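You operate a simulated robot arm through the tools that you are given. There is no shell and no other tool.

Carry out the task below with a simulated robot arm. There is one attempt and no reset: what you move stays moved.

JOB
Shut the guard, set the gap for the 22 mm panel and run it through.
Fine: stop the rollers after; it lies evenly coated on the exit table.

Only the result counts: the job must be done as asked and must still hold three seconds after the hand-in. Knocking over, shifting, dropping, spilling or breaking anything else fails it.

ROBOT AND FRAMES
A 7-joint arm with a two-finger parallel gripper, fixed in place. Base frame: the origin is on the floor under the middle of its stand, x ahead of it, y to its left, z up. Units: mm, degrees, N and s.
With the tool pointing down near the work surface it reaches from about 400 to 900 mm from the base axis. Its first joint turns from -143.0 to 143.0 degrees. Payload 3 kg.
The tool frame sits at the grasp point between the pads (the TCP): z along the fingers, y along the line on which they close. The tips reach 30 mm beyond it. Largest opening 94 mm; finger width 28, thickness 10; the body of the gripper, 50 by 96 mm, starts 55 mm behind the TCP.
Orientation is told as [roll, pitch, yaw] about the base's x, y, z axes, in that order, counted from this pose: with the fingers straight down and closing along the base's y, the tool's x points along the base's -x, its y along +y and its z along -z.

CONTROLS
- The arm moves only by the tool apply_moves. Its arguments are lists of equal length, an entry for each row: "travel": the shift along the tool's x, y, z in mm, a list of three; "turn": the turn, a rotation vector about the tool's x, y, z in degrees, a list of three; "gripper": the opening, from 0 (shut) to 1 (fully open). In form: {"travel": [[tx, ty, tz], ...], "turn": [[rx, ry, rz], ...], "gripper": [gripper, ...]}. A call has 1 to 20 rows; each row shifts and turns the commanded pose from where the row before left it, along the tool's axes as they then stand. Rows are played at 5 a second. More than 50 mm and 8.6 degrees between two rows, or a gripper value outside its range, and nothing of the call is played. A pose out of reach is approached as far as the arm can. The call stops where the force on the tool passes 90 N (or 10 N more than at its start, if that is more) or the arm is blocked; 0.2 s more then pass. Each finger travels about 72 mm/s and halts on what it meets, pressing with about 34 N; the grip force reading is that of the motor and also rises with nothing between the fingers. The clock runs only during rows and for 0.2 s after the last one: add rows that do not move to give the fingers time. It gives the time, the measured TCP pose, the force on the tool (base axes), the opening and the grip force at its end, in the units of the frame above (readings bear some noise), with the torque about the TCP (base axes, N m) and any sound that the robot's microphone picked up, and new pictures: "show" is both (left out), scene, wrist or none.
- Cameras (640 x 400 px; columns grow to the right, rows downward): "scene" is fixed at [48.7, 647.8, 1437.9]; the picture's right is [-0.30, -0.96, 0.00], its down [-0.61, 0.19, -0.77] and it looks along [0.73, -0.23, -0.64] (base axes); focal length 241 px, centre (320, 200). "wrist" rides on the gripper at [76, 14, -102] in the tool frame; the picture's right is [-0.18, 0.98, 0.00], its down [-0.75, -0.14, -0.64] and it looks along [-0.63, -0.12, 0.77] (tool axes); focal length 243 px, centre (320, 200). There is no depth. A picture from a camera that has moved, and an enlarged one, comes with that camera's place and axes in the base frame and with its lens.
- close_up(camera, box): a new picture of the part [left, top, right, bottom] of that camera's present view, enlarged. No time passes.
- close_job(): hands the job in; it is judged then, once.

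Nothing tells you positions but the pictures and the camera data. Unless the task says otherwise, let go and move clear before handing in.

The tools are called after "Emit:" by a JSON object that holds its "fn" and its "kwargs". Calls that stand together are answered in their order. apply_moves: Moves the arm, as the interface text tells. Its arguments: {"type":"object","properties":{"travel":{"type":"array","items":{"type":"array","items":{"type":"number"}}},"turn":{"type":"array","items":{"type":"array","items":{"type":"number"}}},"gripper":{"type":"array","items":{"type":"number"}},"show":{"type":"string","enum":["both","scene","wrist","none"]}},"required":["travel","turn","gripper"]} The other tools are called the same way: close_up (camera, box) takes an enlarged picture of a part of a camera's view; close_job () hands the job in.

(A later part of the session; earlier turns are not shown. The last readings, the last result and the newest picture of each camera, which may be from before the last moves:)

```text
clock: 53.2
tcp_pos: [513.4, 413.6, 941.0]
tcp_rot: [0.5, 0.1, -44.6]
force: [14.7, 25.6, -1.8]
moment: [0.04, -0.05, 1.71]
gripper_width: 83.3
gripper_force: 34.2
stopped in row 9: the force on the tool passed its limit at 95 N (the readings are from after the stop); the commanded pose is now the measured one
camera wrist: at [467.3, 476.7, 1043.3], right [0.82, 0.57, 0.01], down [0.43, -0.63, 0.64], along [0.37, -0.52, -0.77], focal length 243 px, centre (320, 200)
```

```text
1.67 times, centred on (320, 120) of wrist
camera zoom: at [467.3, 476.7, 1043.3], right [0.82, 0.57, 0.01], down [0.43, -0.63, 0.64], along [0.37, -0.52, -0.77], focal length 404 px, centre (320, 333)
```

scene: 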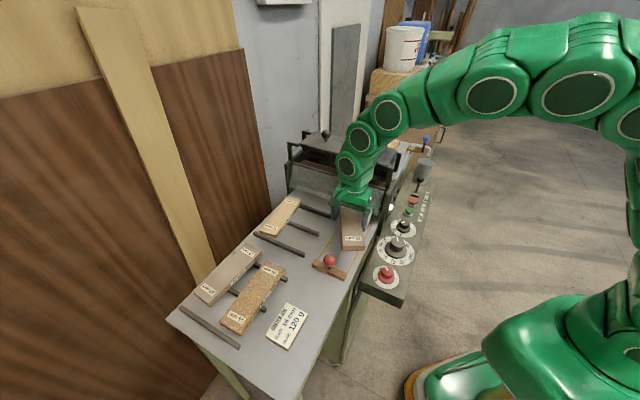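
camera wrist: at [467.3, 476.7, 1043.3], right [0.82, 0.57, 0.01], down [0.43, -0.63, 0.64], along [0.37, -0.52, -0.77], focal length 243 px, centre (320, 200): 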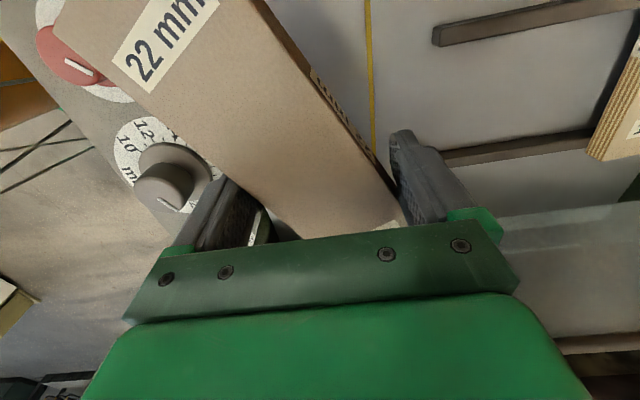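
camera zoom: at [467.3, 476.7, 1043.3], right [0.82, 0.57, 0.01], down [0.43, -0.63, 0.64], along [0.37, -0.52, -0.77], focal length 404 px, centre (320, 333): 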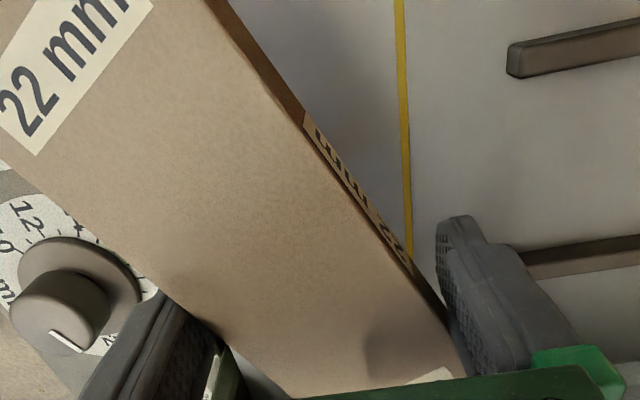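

The panel's front end caught on the guard knob while moving sideways, and it twisted about 25° in the grip. I'll back away from the guard and see how it sits.

Emit:
{"fn": "apply_moves", "kwargs": {"travel": [[0, 6, 0], [10, 4, 0], [20, 0, 0], [20, 0, 0], [0, 0, 0]], "turn": [[0, 0, 0], [0, 0, 0], [0, 0, 0], [0, 0, 0], [0, 0, 0]], "gripper": [0.3, 0.3, 0.3, 0.3, 0.3]}}

Emit:
{"fn": "close_up", "kwargs": {"camera": "scene", "box": [270, 150, 420, 290]}}

```text
clock: 54.4
tcp_pos: [483.2, 454.3, 940.9]
tcp_rot: [0.2, 0.1, -44.8]
force: [-0.2, -3.5, 8.1]
moment: [0.5, 0.71, 0.32]
gripper_width: 64.2
gripper_force: 34.1
camera wrist: at [439.0, 517.8, 1043.2], right [0.82, 0.57, 0.0], down [0.44, -0.63, 0.64], along [0.36, -0.53, -0.77], focal length 243 px, centre (320, 200)
```

scene: 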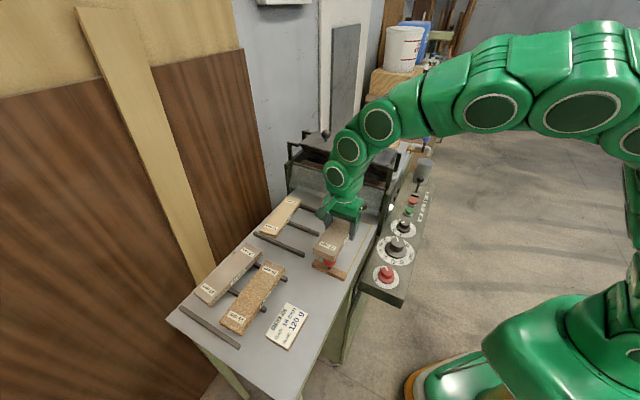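
wrist: 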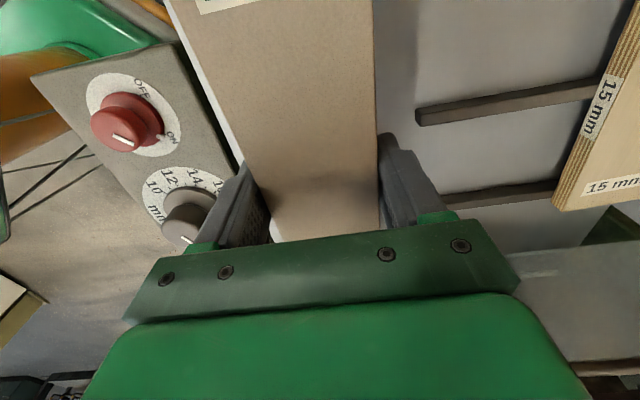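

```text
2.86 times, centred on (345, 220) of scene
camera zoom: at [48.7, 647.8, 1437.9], right [-0.3, -0.96, 0.0], down [-0.61, 0.19, -0.77], along [0.73, -0.23, -0.64], focal length 688 px, centre (249, 143)
```

zoom: 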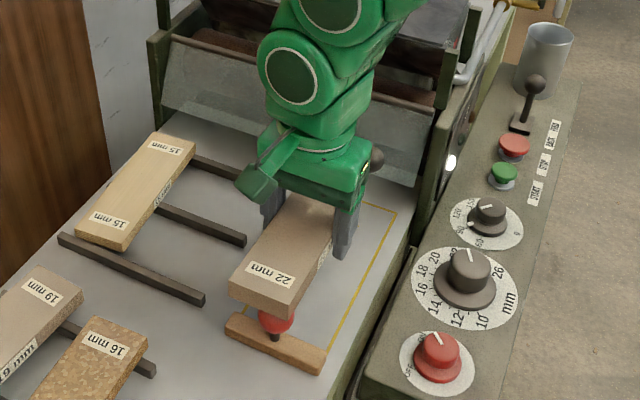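

The panel has straightened itself in the grip (64 mm again), but its rear end is now over the pusher's red knob. I'll raise it first, then move forward just enough to stay clear of both the pusher and the guard knob.

Emit:
{"fn": "apply_moves", "kwargs": {"travel": [[0, 0, -10], [0, 0, -20], [-15, -4, 0], [-15, -4, 0], [-13, -4, 0], [0, 0, 0]], "turn": [[0, 0, 0], [0, 0, 0], [0, 0, 0], [0, 0, 0], [0, 0, 0], [0, 0, 0]], "gripper": [0.3, 0.3, 0.3, 0.3, 0.3, 0.3]}}

Emit:
{"fn": "close_up", "kwargs": {"camera": "scene", "box": [270, 150, 420, 290]}}

Emit:
{"fn": "close_up", "kwargs": {"camera": "wrist", "box": [160, 0, 480, 240]}}

```text
clock: 55.8
tcp_pos: [505.5, 415.5, 972.2]
tcp_rot: [0.2, 0.1, -44.6]
force: [-6.7, 11.9, 13.0]
moment: [-0.58, -0.55, 0.08]
gripper_width: 64.0
gripper_force: 34.0
camera wrist: at [459.6, 479.4, 1073.9], right [0.82, 0.57, 0.0], down [0.44, -0.63, 0.64], along [0.37, -0.52, -0.77], focal length 243 px, centre (320, 200)
```

scene: 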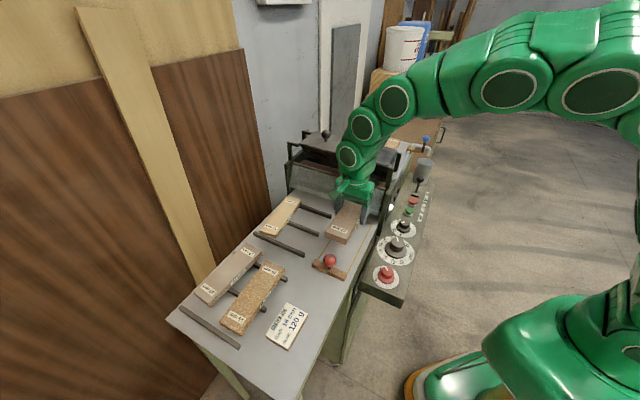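
wrist: 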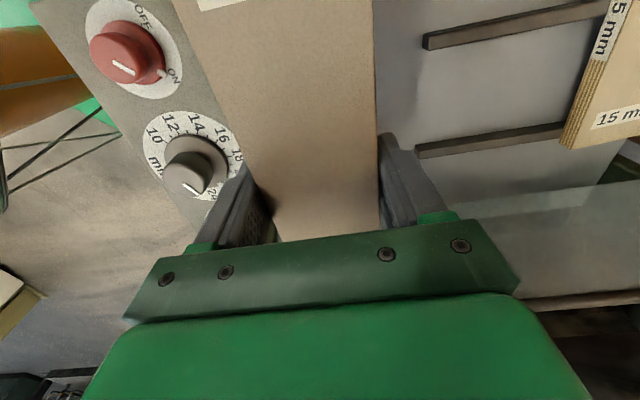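

```text
2.86 times, centred on (345, 220) of scene
camera zoom: at [48.7, 647.8, 1437.9], right [-0.3, -0.96, 0.0], down [-0.61, 0.19, -0.77], along [0.73, -0.23, -0.64], focal length 688 px, centre (249, 143)
```

zoom: 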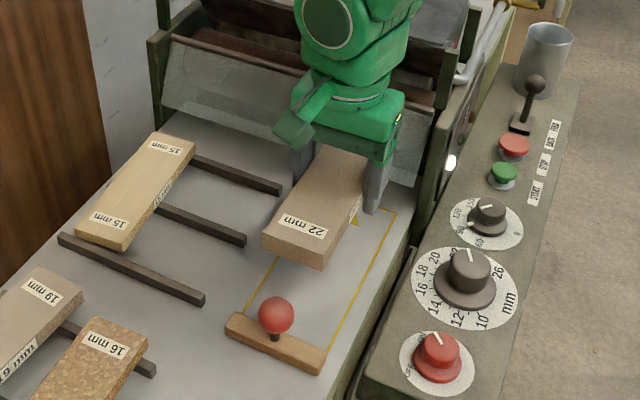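

```text
1.67 times, centred on (320, 120) of wrist
camera zoom: at [459.6, 479.4, 1073.9], right [0.82, 0.57, 0.0], down [0.44, -0.63, 0.64], along [0.37, -0.52, -0.77], focal length 404 px, centre (320, 333)
```

zoom: 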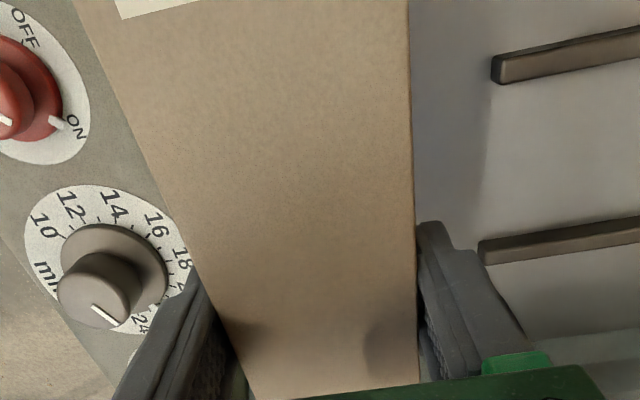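

The panel's front is resting on the guard knob again, so lowering straight here would catch it. I'll raise it, shift sideways to l≈697 clear of the knob, lower it near the table, then slide it in low under the knob into the lane.

Emit:
{"fn": "apply_moves", "kwargs": {"travel": [[0, 0, -12], [3, 15, 0], [3, 15, 0], [0, 16, 0], [0, 0, 0]], "turn": [[0, 0, 0], [0, 0, 0], [0, 0, 0], [0, 0, 0], [0, 0, 0]], "gripper": [0.3, 0.3, 0.3, 0.3, 0.3]}}

Emit:
{"fn": "close_up", "kwargs": {"camera": "wrist", "box": [160, 0, 480, 240]}}

Emit:
{"fn": "close_up", "kwargs": {"camera": "scene", "box": [270, 150, 420, 290]}}

```text
clock: 57.0
tcp_pos: [533.7, 451.4, 981.5]
tcp_rot: [0.1, 0.1, -44.8]
force: [0.0, -0.3, -1.6]
moment: [-0.02, -0.03, 0.0]
gripper_width: 63.8
gripper_force: 33.9
camera wrist: at [489.1, 514.5, 1082.9], right [0.82, 0.57, 0.0], down [0.44, -0.63, 0.64], along [0.36, -0.53, -0.77], focal length 243 px, centre (320, 200)
```

scene: 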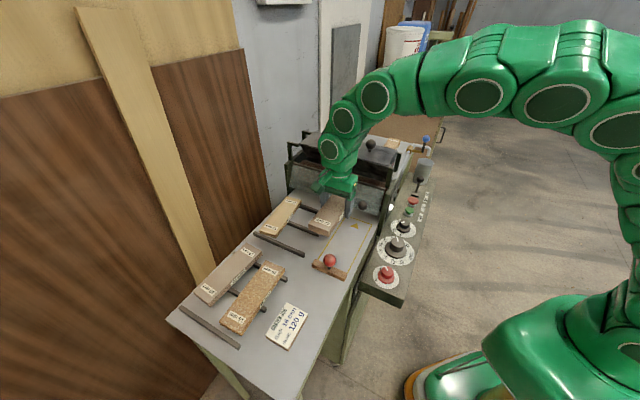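
wrist: 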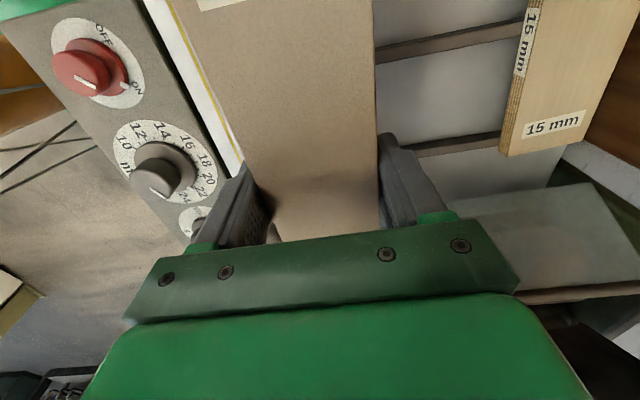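

```text
1.67 times, centred on (320, 120) of wrist
camera zoom: at [489.1, 514.5, 1082.9], right [0.82, 0.57, 0.0], down [0.44, -0.63, 0.64], along [0.36, -0.53, -0.77], focal length 404 px, centre (320, 333)
```

zoom: 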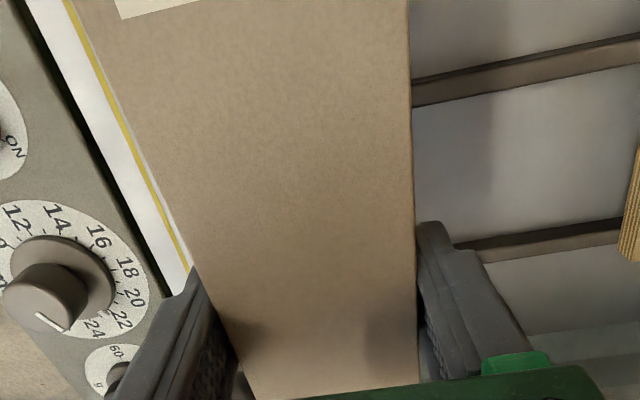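

```text
2.86 times, centred on (345, 220) of scene
camera zoom: at [48.7, 647.8, 1437.9], right [-0.3, -0.96, 0.0], down [-0.61, 0.19, -0.77], along [0.73, -0.23, -0.64], focal length 688 px, centre (249, 143)
```

zoom: 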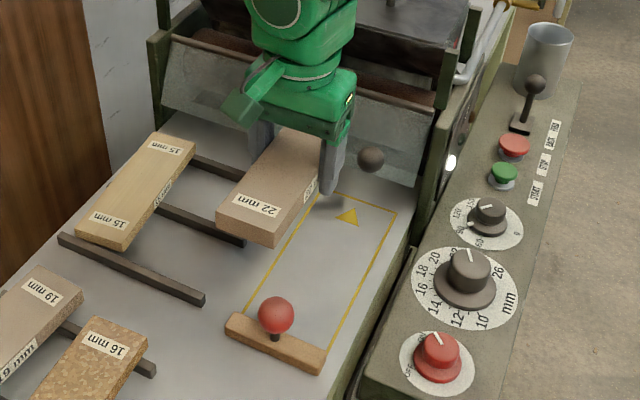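

Emit:
{"fn": "apply_moves", "kwargs": {"travel": [[0, 0, 25], [0, 0, 25], [0, 0, 20], [0, 0, 10], [0, 0, 6], [0, 0, 0]], "turn": [[0, 0, 0], [0, 0, 0], [0, 0, 0], [0, 0, 0], [0, 0, 0], [0, 0, 0]], "gripper": [0.3, 0.3, 0.3, 0.3, 0.3, 0.3]}}

Emit:
{"fn": "close_up", "kwargs": {"camera": "scene", "box": [270, 160, 390, 280]}}

Emit:
{"fn": "close_up", "kwargs": {"camera": "wrist", "box": [160, 0, 480, 240]}}

```text
clock: 58.4
tcp_pos: [534.9, 451.1, 897.1]
tcp_rot: [0.1, 0.0, -44.8]
force: [-0.8, 0.2, -1.5]
moment: [-0.03, 0.01, 0.01]
gripper_width: 64.0
gripper_force: 34.1
camera wrist: at [489.8, 514.9, 999.0], right [0.82, 0.57, 0.0], down [0.44, -0.63, 0.64], along [0.36, -0.53, -0.77], focal length 243 px, centre (320, 200)
```

scene: 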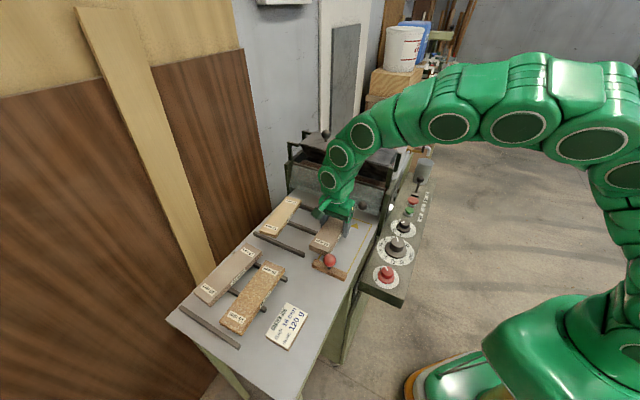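
wrist: 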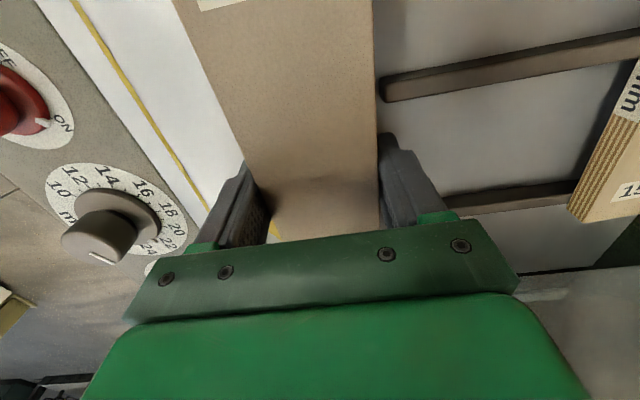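

```text
3.33 times, centred on (330, 220) of scene
camera zoom: at [48.7, 647.8, 1437.9], right [-0.3, -0.96, 0.0], down [-0.61, 0.19, -0.77], along [0.73, -0.23, -0.64], focal length 803 px, centre (287, 133)
```

zoom: 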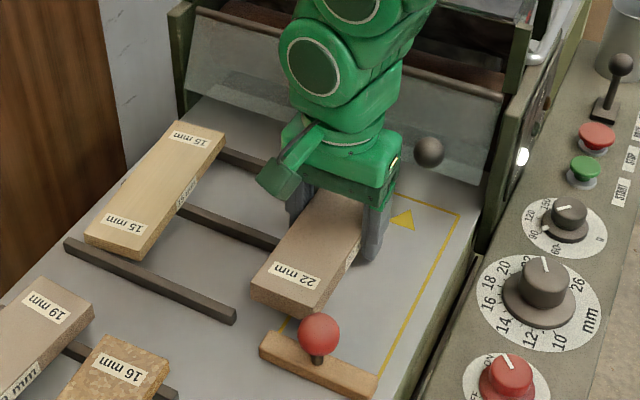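

```text
1.67 times, centred on (320, 120) of wrist
camera zoom: at [489.8, 514.9, 999.0], right [0.82, 0.57, 0.0], down [0.44, -0.63, 0.64], along [0.36, -0.53, -0.77], focal length 404 px, centre (320, 333)
```

zoom: 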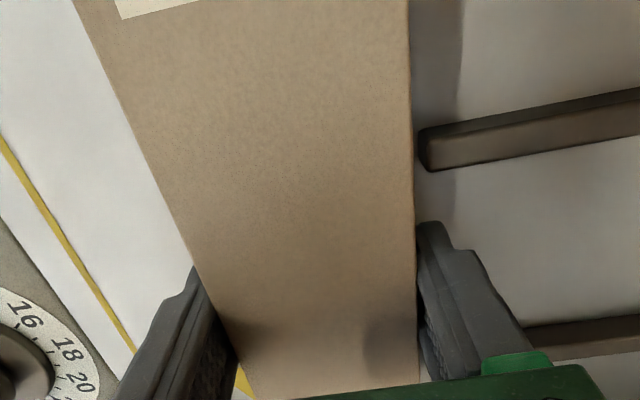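

Now the panel is just above the table, below the guard knob. I'll slide it forward a little and sideways into the lane.

Emit:
{"fn": "apply_moves", "kwargs": {"travel": [[-5, 0, 0], [-5, -9, 0], [0, -13, 0], [0, -13, 0], [0, -12.5, 0], [0, 0, 0]], "turn": [[0, 0, 0], [0, 0, 0.5], [0, 0, 0], [0, 0, 0], [0, 0, 0], [0, 0, 0]], "gripper": [0.3, 0.3, 0.3, 0.3, 0.3, 0.3]}}

Emit:
{"fn": "close_up", "kwargs": {"camera": "scene", "box": [280, 170, 400, 290]}}

Emit:
{"fn": "close_up", "kwargs": {"camera": "wrist", "box": [160, 0, 480, 240]}}

```text
clock: 59.8
tcp_pos: [507.7, 410.3, 895.8]
tcp_rot: [0.1, 0.1, -45.3]
force: [1.0, -0.6, -2.0]
moment: [-0.01, -0.05, 0.01]
gripper_width: 63.8
gripper_force: 34.2
camera wrist: at [463.5, 475.3, 998.9], right [0.83, 0.56, 0.0], down [0.43, -0.64, 0.64], along [0.36, -0.53, -0.77], focal length 243 px, centre (320, 200)
```

scene: 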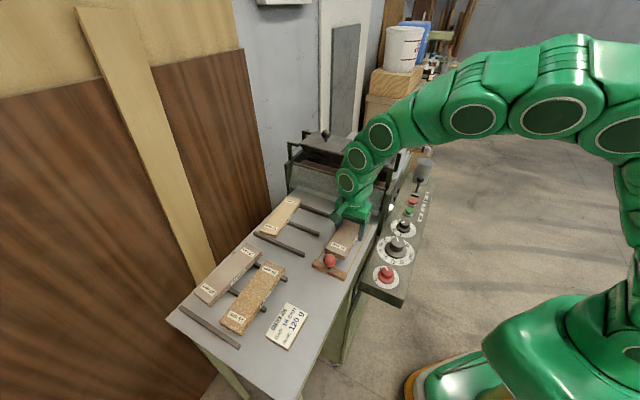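
wrist: 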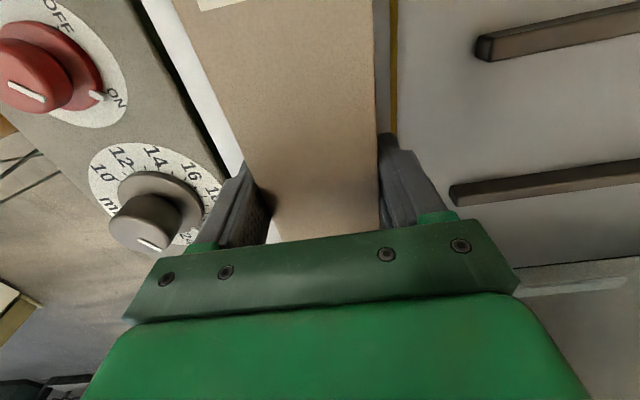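

```text
3.33 times, centred on (340, 230) of scene
camera zoom: at [48.7, 647.8, 1437.9], right [-0.3, -0.96, 0.0], down [-0.61, 0.19, -0.77], along [0.73, -0.23, -0.64], focal length 803 px, centre (253, 100)
```

zoom: 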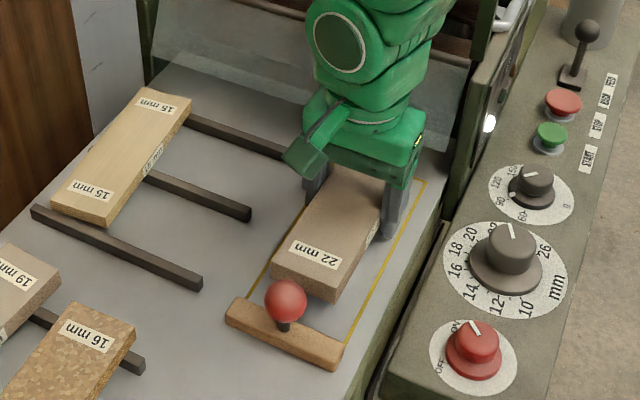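

```text
1.67 times, centred on (320, 120) of wrist
camera zoom: at [463.5, 475.3, 998.9], right [0.83, 0.56, 0.0], down [0.43, -0.64, 0.64], along [0.36, -0.53, -0.77], focal length 404 px, centre (320, 333)
```

zoom: 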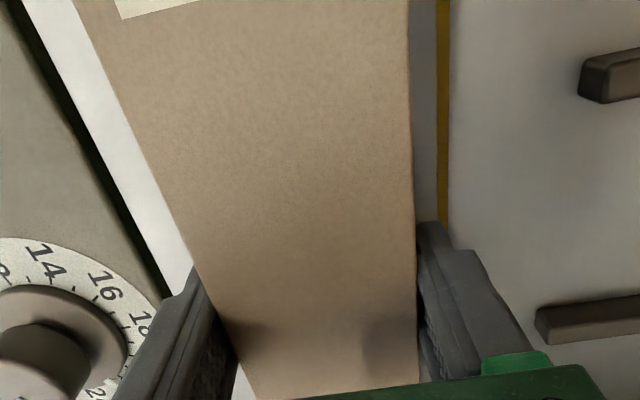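

The panel is centred in the lane, with the left line at +46 mm. I'll set it down and release.

Emit:
{"fn": "apply_moves", "kwargs": {"travel": [[0, 0, 2], [0, 0, 2], [0, 0, 1], [0, 0, 0]], "turn": [[0, 0, 0], [0, 0, 0], [0, 0, 0], [0, 0, 0]], "gripper": [0.3, 0.3, 0.3, 0.3], "show": "none"}}

```text
clock: 60.8
tcp_pos: [506.6, 410.8, 891.6]
tcp_rot: [0.1, 0.1, -45.3]
force: [-0.7, 0.6, -0.9]
moment: [-0.02, -0.01, 0.02]
gripper_width: 63.9
gripper_force: 34.3
```

Emit:
{"fn": "apply_moves", "kwargs": {"travel": [[0, 0, 1], [0, 0, 0]], "turn": [[0, 0, 0], [0, 0, 0]], "gripper": [0.3, 0.3], "show": "wrist"}}

Emit:
{"fn": "close_up", "kwargs": {"camera": "scene", "box": [310, 190, 390, 270]}}

```text
clock: 61.4
tcp_pos: [507.8, 411.2, 891.4]
tcp_rot: [0.0, 0.1, -45.3]
force: [0.3, -0.3, -1.8]
moment: [-0.04, -0.04, -0.01]
gripper_width: 63.9
gripper_force: 34.4
camera wrist: at [462.7, 475.8, 993.3], right [0.83, 0.56, 0.0], down [0.43, -0.64, 0.64], along [0.36, -0.53, -0.77], focal length 243 px, centre (320, 200)
```

wrist: 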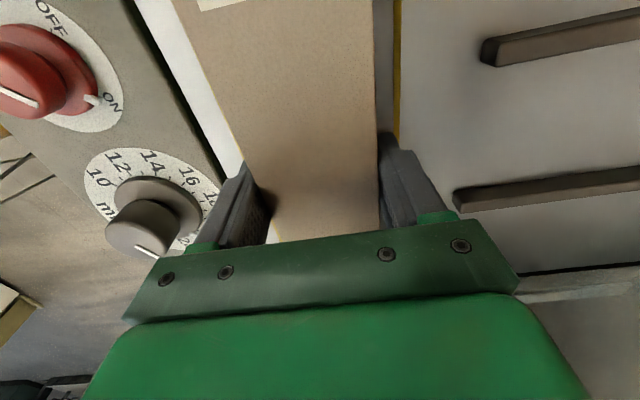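

```text
5.00 times, centred on (350, 230) of scene
camera zoom: at [48.7, 647.8, 1437.9], right [-0.3, -0.96, 0.0], down [-0.61, 0.19, -0.77], along [0.73, -0.23, -0.64], focal length 1204 px, centre (170, 50)
```

zoom: 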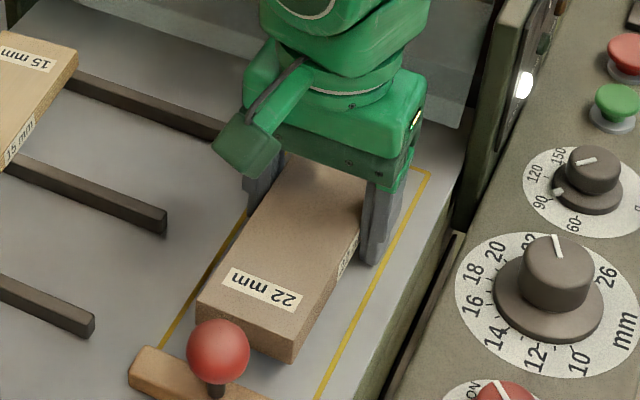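

Emit:
{"fn": "apply_moves", "kwargs": {"travel": [[0, 0, 1], [0, 0, 0.5], [0, 0, 0], [0, 0, 0], [0, 0, 0]], "turn": [[0, 0, 0], [0, 0, 0], [0, 0, 0], [0, 0, 0], [0, 0, 0]], "gripper": [0.3, 0.3, 0.75, 0.8, 0.8], "show": "wrist"}}

Emit:
{"fn": "close_up", "kwargs": {"camera": "scene", "box": [310, 190, 390, 270]}}

Emit:
{"fn": "close_up", "kwargs": {"camera": "wrist", "box": [160, 0, 480, 240]}}

```text
clock: 62.6
tcp_pos: [506.7, 412.9, 890.7]
tcp_rot: [0.4, 0.1, -45.2]
force: [16.9, 6.9, 46.3]
moment: [-1.24, 0.53, 0.52]
gripper_width: 65.4
gripper_force: 0.1
camera wrist: at [462.6, 476.3, 992.6], right [0.83, 0.56, 0.01], down [0.43, -0.64, 0.64], along [0.36, -0.53, -0.77], focal length 243 px, centre (320, 200)
```

wrist: 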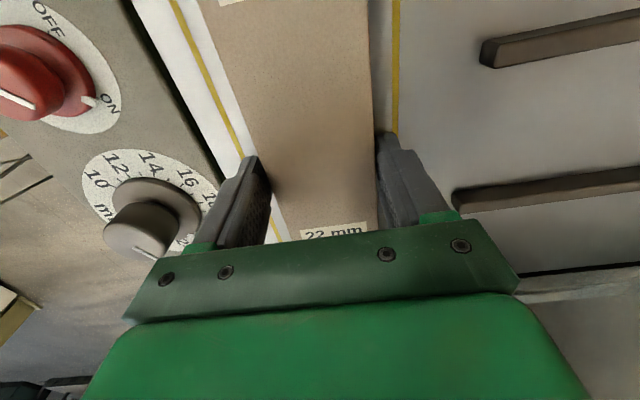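

```text
5.00 times, centred on (350, 230) of scene
camera zoom: at [48.7, 647.8, 1437.9], right [-0.3, -0.96, 0.0], down [-0.61, 0.19, -0.77], along [0.73, -0.23, -0.64], focal length 1204 px, centre (170, 50)
```

zoom: 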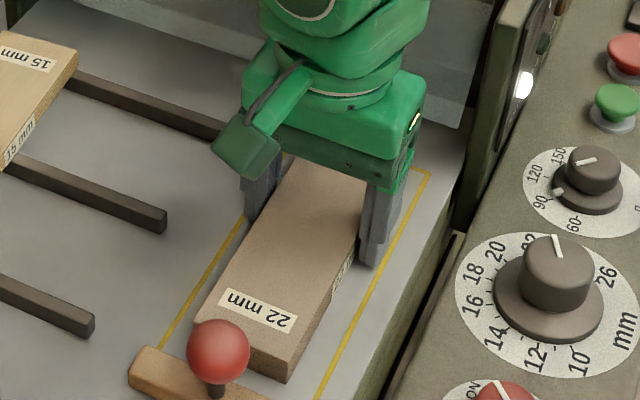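

```text
1.67 times, centred on (320, 120) of wrist
camera zoom: at [462.6, 476.3, 992.6], right [0.83, 0.56, 0.01], down [0.43, -0.64, 0.64], along [0.36, -0.53, -0.77], focal length 404 px, centre (320, 333)
```

zoom: 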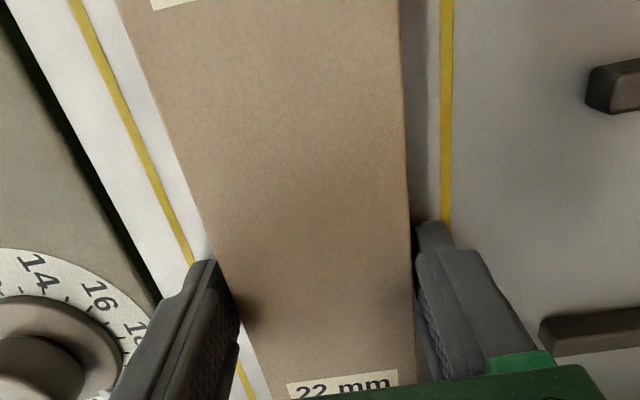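

The panel has dropped the last few millimetres onto the table in the lane. The tips are pressing on the table, so I'll raise slightly, open wider and back straight up.

Emit:
{"fn": "apply_moves", "kwargs": {"travel": [[0, 0, -2], [0, 0, -1], [0, 0, 0], [0, 0, -15], [0, 0, -30], [0, 0, -30], [0, 0, 0]], "turn": [[0, 0, 0], [0, 0, 0], [0, 0, 0], [0, 0, 0], [0, 0, 0], [0, 0, 0], [0, 0, 0]], "gripper": [0.8, 0.8, 0.8, 0.8, 0.8, 0.8, 0.8]}}

Emit:
{"fn": "close_up", "kwargs": {"camera": "scene", "box": [290, 170, 410, 290]}}

Emit:
{"fn": "close_up", "kwargs": {"camera": "wrist", "box": [160, 0, 480, 240]}}

```text
clock: 64.2
tcp_pos: [508.7, 410.0, 966.9]
tcp_rot: [0.1, 0.2, -45.3]
force: [-0.1, 0.5, 0.1]
moment: [0.03, 0.0, 0.01]
gripper_width: 75.2
gripper_force: 0.0
camera wrist: at [463.7, 475.0, 1070.0], right [0.83, 0.56, 0.0], down [0.43, -0.64, 0.64], along [0.36, -0.53, -0.77], focal length 243 px, centre (320, 200)
```

scene: 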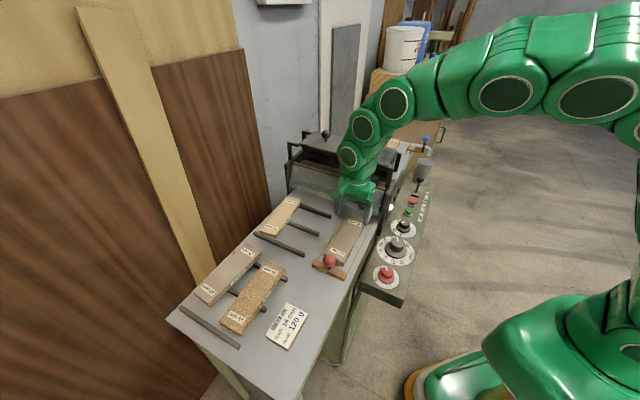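
wrist: 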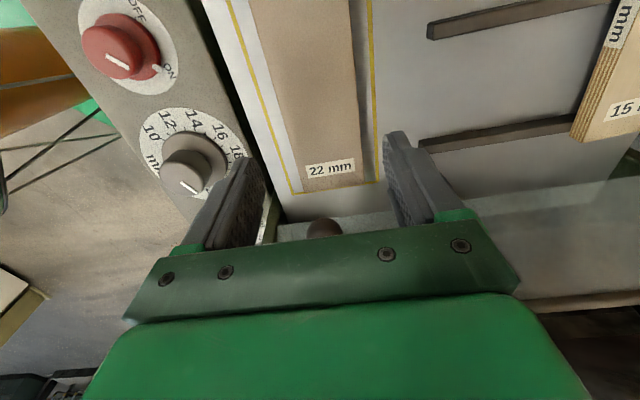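

```text
3.33 times, centred on (350, 230) of scene
camera zoom: at [48.7, 647.8, 1437.9], right [-0.3, -0.96, 0.0], down [-0.61, 0.19, -0.77], along [0.73, -0.23, -0.64], focal length 803 px, centre (220, 100)
```

zoom: 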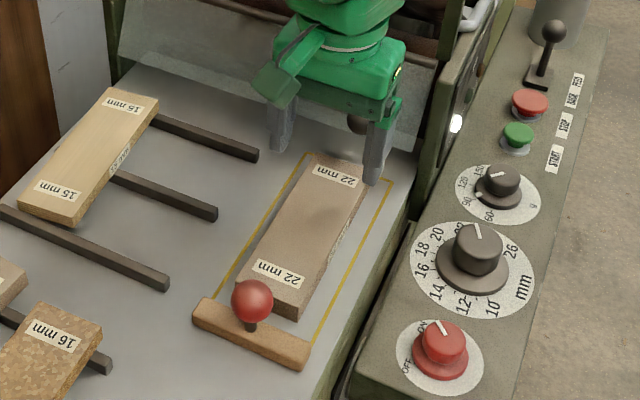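

```text
1.67 times, centred on (320, 120) of wrist
camera zoom: at [463.7, 475.0, 1070.0], right [0.83, 0.56, 0.0], down [0.43, -0.64, 0.64], along [0.36, -0.53, -0.77], focal length 404 px, centre (320, 333)
```

zoom: 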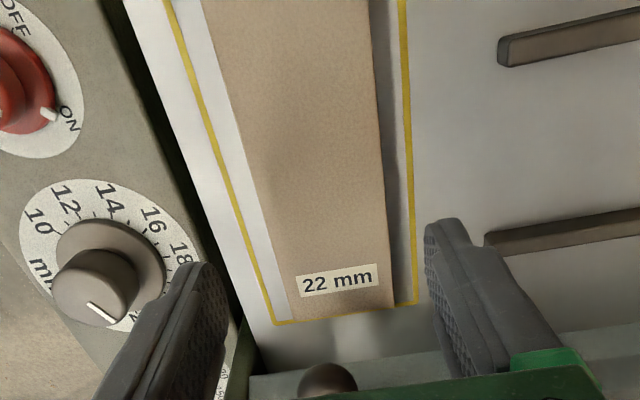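

The panel lies straight in the lane with its front by the lane's end line. Next I'll go to the control panel, turning the tool so the wrist camera faces the display, to check the lamps, lever and START button.

Emit:
{"fn": "apply_moves", "kwargs": {"travel": [[0, 0, -40], [0, 0, -40], [0, -36, -20], [0, -35, 0], [0, -35, 0], [0, -35, 0], [0, 0, 0], [0, 0, 0], [0, 0, 0], [0, 0, 0], [0, 0, 0], [0, 0, 0], [0, 0, 0], [0, 0, 0], [0, 0, 0], [0, 0, 0], [0, 0, 0], [0, 0, 0]], "turn": [[0, 0, 0], [0, 0, 0], [0, 0, 0], [0, 0, 0], [0, 0, 0], [0, 0, 0], [0, 0, -8.2], [0, 0, -8.2], [0, 0, -8.2], [0, 0, -8.2], [0, 0, -8.2], [0, 0, -8.2], [0, 0, -8.2], [0, 0, -8.2], [0, 0, -8.2], [0, 0, -8.2], [0, 0, -8.2], [0, 0, 0]], "gripper": [0.8, 0.6, 0.4, 0.2, 0, 0, 0, 0, 0, 0, 0, 0, 0, 0, 0, 0, 0, 0]}}

```text
clock: 68.0
tcp_pos: [406.2, 311.8, 1064.9]
tcp_rot: [0.1, -0.1, 44.9]
force: [0.5, 0.4, -0.4]
moment: [0.05, -0.01, 0.02]
gripper_width: 0.0
gripper_force: 32.8
camera wrist: at [341.7, 267.5, 1167.4], right [-0.56, 0.83, 0.0], down [0.63, 0.43, 0.64], along [0.53, 0.37, -0.77], focal length 243 px, centre (320, 200)
```

scene: 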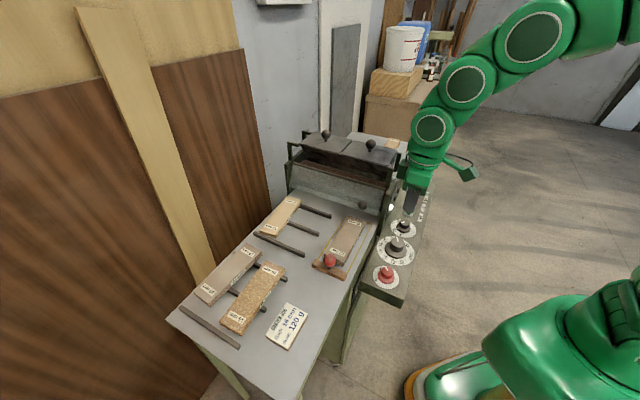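
wrist: 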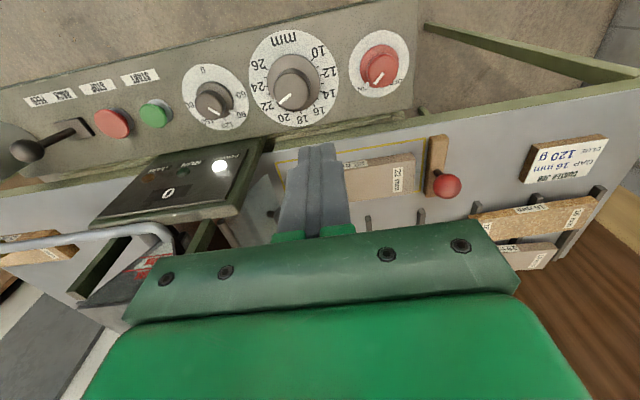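

Emit:
{"fn": "close_up", "kwargs": {"camera": "wrist", "box": [0, 60, 280, 300]}}

Emit:
{"fn": "close_up", "kwargs": {"camera": "wrist", "box": [180, 20, 420, 140]}}

Emit:
{"fn": "close_up", "kwargs": {"camera": "wrist", "box": [260, 120, 620, 280]}}

```text
1.67 times, centred on (140, 180) of wrist
camera zoom: at [341.7, 267.5, 1167.4], right [-0.56, 0.83, 0.0], down [0.63, 0.43, 0.64], along [0.53, 0.37, -0.77], focal length 404 px, centre (620, 233)
```

zoom: 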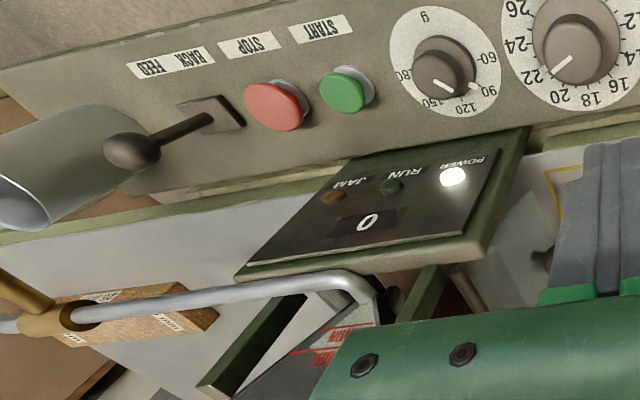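

```text
2.67 times, centred on (300, 80) of wrist
camera zoom: at [341.7, 267.5, 1167.4], right [-0.56, 0.83, 0.0], down [0.63, 0.43, 0.64], along [0.53, 0.37, -0.77], focal length 647 px, centre (373, 520)
```

zoom: 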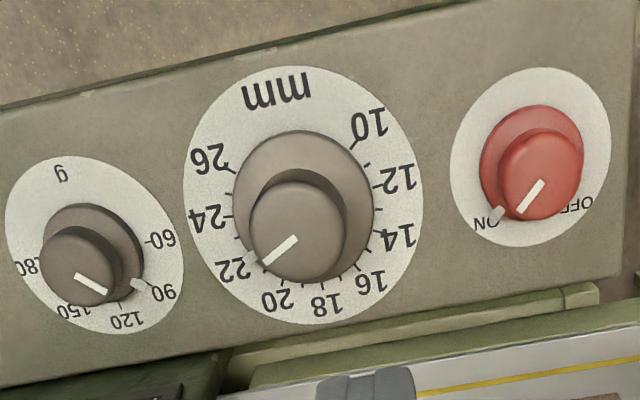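

```text
1.78 times, centred on (440, 200) of wrist
camera zoom: at [341.7, 267.5, 1167.4], right [-0.56, 0.83, 0.0], down [0.63, 0.43, 0.64], along [0.53, 0.37, -0.77], focal length 431 px, centre (107, 200)
```

zoom: 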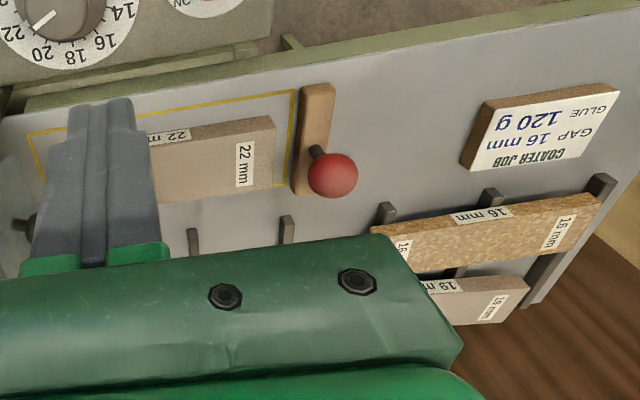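

Emit:
{"fn": "close_up", "kwargs": {"camera": "wrist", "box": [70, 220, 180, 300]}}

Emit:
{"fn": "close_up", "kwargs": {"camera": "wrist", "box": [0, 110, 130, 200]}}

Emit:
{"fn": "close_up", "kwargs": {"camera": "wrist", "box": [120, 140, 260, 230]}}

```text
5.00 times, centred on (125, 260) of wrist
camera zoom: at [341.7, 267.5, 1167.4], right [-0.56, 0.83, 0.0], down [0.63, 0.43, 0.64], along [0.53, 0.37, -0.77], focal length 1213 px, centre (1295, -100)
```

zoom: 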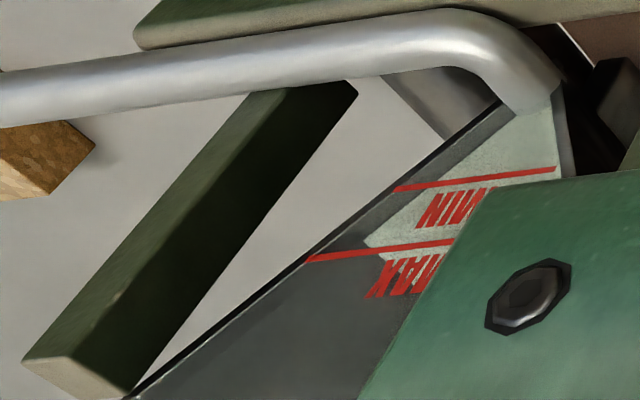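

```text
4.44 times, centred on (65, 155) of wrist
camera zoom: at [341.7, 267.5, 1167.4], right [-0.56, 0.83, 0.0], down [0.63, 0.43, 0.64], along [0.53, 0.37, -0.77], focal length 1078 px, centre (1453, 400)
```

zoom: 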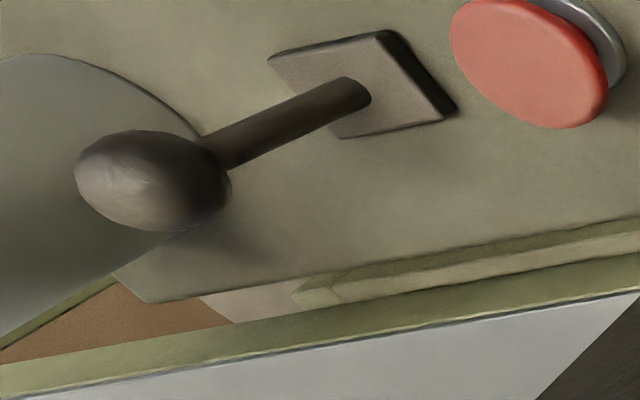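

```text
4.44 times, centred on (190, 185) of wrist
camera zoom: at [341.7, 267.5, 1167.4], right [-0.56, 0.83, 0.0], down [0.63, 0.43, 0.64], along [0.53, 0.37, -0.77], focal length 1078 px, centre (898, 267)
```

zoom: 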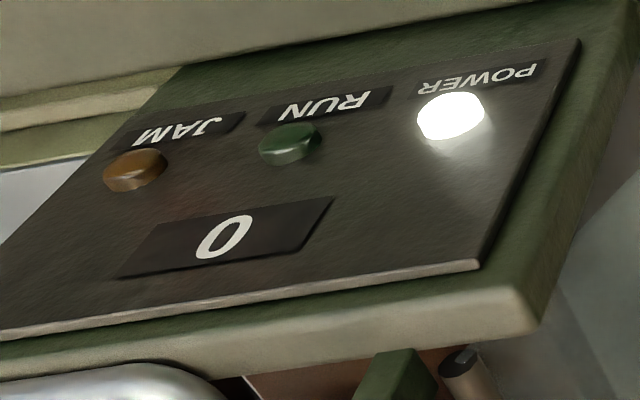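

The gap pointer is on 22, glue is between MIN and MAX, power is on with RUN and JAM off, and the lever leans to FEED. I'll move above the START button with closed fingers.

Emit:
{"fn": "apply_moves", "kwargs": {"travel": [[0.8, -43, 0], [0, -43, 0], [0, -43, 0], [0, -43, 0], [0, -42.6, 0], [0, 0, 40], [0, 0, 40], [0, 0, 0]], "turn": [[0, 0, 0], [0, 0, 0], [0, 0, 0], [0, 0, 0], [0, 0, 0], [0, 0, 0], [0, 0, 0], [0, 0, 0]], "gripper": [0, 0, 0, 0, 0, 0, 0, 0]}}

Emit:
{"fn": "close_up", "kwargs": {"camera": "wrist", "box": [200, 30, 440, 230]}}

```text
clock: 69.8
tcp_pos: [560.0, 157.8, 984.1]
tcp_rot: [0.1, -0.1, 45.0]
force: [-0.3, 0.1, -0.3]
moment: [0.0, -0.01, 0.01]
gripper_width: 0.0
gripper_force: 32.9
camera wrist: at [496.6, 114.8, 1086.6], right [-0.56, 0.83, 0.0], down [0.63, 0.43, 0.64], along [0.53, 0.36, -0.77], focal length 243 px, centre (320, 200)
```

scene: 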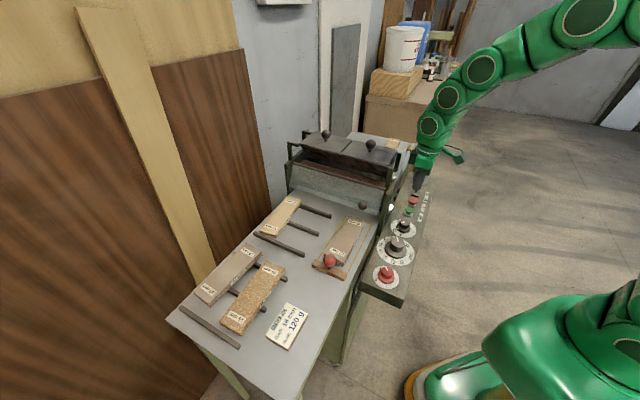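
wrist: 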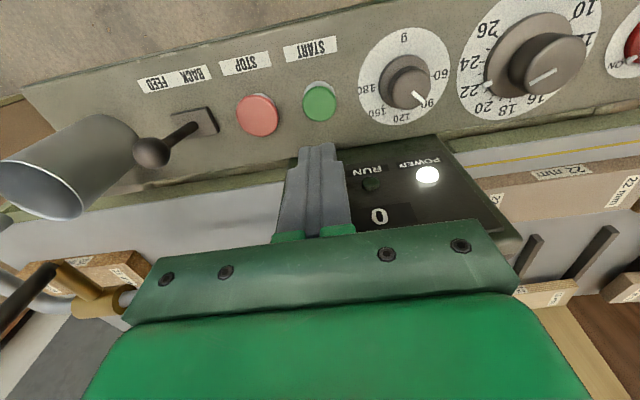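

```text
2.00 times, centred on (320, 130) of wrist
camera zoom: at [496.6, 114.8, 1086.6], right [-0.56, 0.83, 0.0], down [0.63, 0.43, 0.64], along [0.53, 0.36, -0.77], focal length 485 px, centre (320, 340)
```

zoom: 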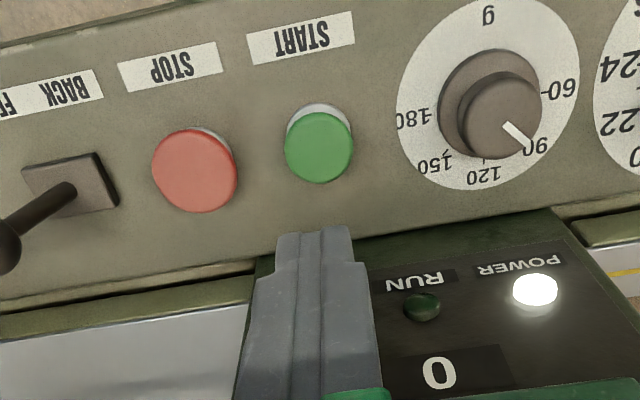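

Aligned over START. I'll descend in small steps and press until it actuates.

Emit:
{"fn": "apply_moves", "kwargs": {"travel": [[0, 0, 30], [0, 0, 30], [0, 0, 20], [0, 0, 8], [0, 0, 0]], "turn": [[0, 0, 0], [0, 0, 0], [0, 0, 0], [0, 0, 0], [0, 0, 0]], "gripper": [0, 0, 0, 0, 0], "show": "wrist"}}

Emit:
{"fn": "close_up", "kwargs": {"camera": "scene", "box": [380, 150, 440, 230]}}

```text
clock: 71.0
tcp_pos: [557.8, 157.9, 896.9]
tcp_rot: [0.1, -0.1, 44.9]
force: [0.5, 0.8, 0.6]
moment: [0.02, -0.02, -0.01]
gripper_width: 0.1
gripper_force: 32.8
camera wrist: at [493.5, 114.5, 999.1], right [-0.56, 0.83, 0.0], down [0.63, 0.43, 0.64], along [0.53, 0.36, -0.77], focal length 243 px, centre (320, 200)
```

wrist: 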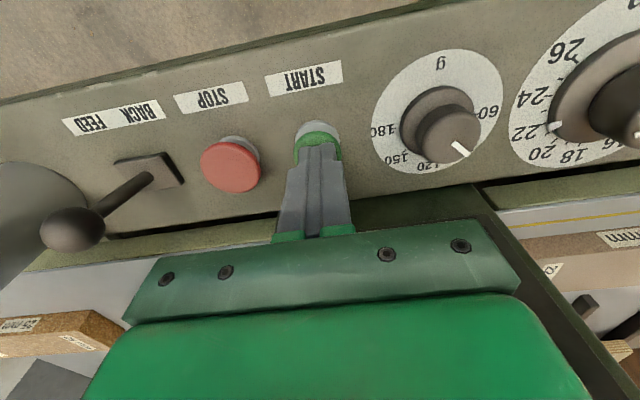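

```text
5.00 times, centred on (410, 190) of scene
camera zoom: at [48.7, 647.8, 1437.9], right [-0.3, -0.96, 0.0], down [-0.61, 0.19, -0.77], along [0.73, -0.23, -0.64], focal length 1204 px, centre (-130, 250)
```

zoom: 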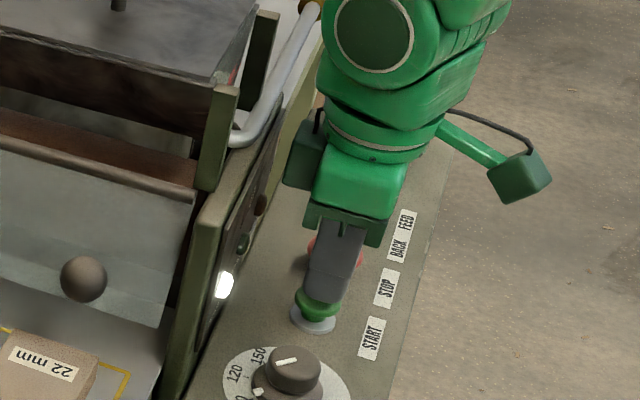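

Emit:
{"fn": "apply_moves", "kwargs": {"travel": [[0, 0, 2], [0, 0, 2], [0, 0, 1], [0, 0, 0]], "turn": [[0, 0, 0], [0, 0, 0], [0, 0, 0], [0, 0, 0]], "gripper": [0, 0, 0, 0], "show": "none"}}

```text
clock: 72.0
tcp_pos: [557.2, 159.3, 893.5]
tcp_rot: [0.0, -0.1, 44.9]
force: [0.0, -0.8, 0.2]
moment: [0.02, 0.0, 0.01]
gripper_width: 0.2
gripper_force: 32.6
```

Emit:
{"fn": "apply_moves", "kwargs": {"travel": [[0, 0, 1.5], [0, 0, 1.5], [0, 0, 1], [0, 0, 0]], "turn": [[0, 0, 0], [0, 0, 0], [0, 0, 0], [0, 0, 0]], "gripper": [0, 0, 0, 0], "show": "scene"}}

```text
clock: 73.0
tcp_pos: [556.1, 161.3, 888.8]
tcp_rot: [0.0, -0.2, 44.9]
force: [0.2, -0.4, 2.2]
moment: [0.01, -0.04, 0.0]
gripper_width: 0.0
gripper_force: 32.7
```

scene: 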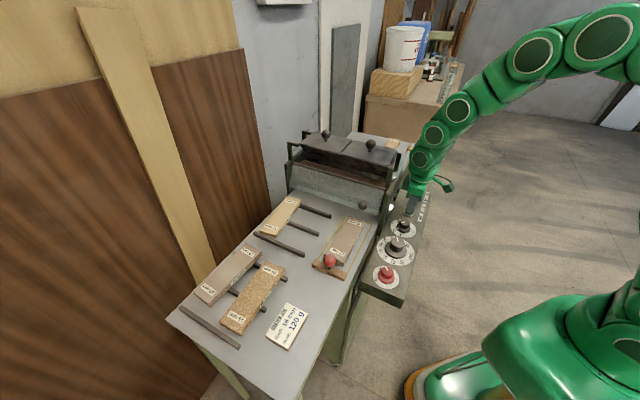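

Emit:
{"fn": "apply_moves", "kwargs": {"travel": [[0, 0, 1], [0, 0, 1], [0, 0, 1], [0, 0, 0]], "turn": [[0, 0, 0], [0, 0, 0], [0, 0, 0], [0, 0, 0]], "gripper": [0, 0, 0, 0], "show": "wrist"}}

Emit:
{"fn": "close_up", "kwargs": {"camera": "scene", "box": [380, 150, 440, 230]}}

```text
clock: 74.0
tcp_pos: [558.1, 160.3, 885.2]
tcp_rot: [0.1, -0.2, 45.0]
force: [0.5, -1.8, 5.0]
moment: [-0.09, -0.04, 0.0]
gripper_width: 0.0
gripper_force: 32.8
heard: click
camera wrist: at [493.0, 116.5, 987.7], right [-0.56, 0.83, 0.0], down [0.63, 0.43, 0.64], along [0.53, 0.36, -0.77], focal length 243 px, centre (320, 200)
```

wrist: 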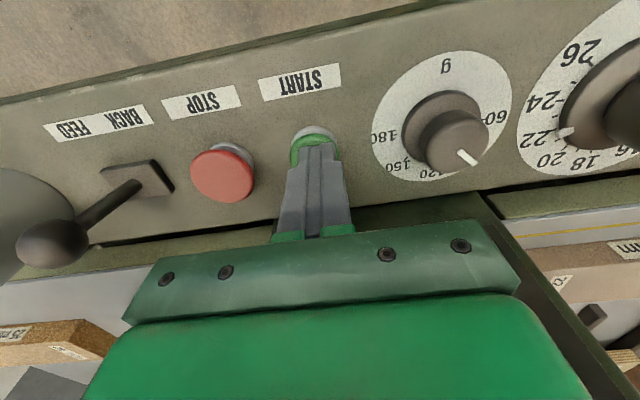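

```text
5.00 times, centred on (410, 190) of scene
camera zoom: at [48.7, 647.8, 1437.9], right [-0.3, -0.96, 0.0], down [-0.61, 0.19, -0.77], along [0.73, -0.23, -0.64], focal length 1204 px, centre (-130, 250)
```

zoom: 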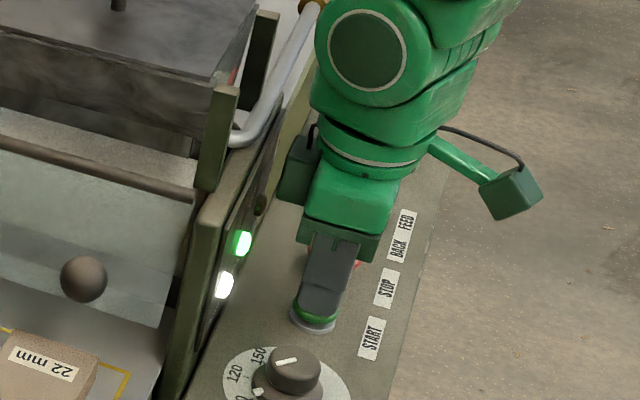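

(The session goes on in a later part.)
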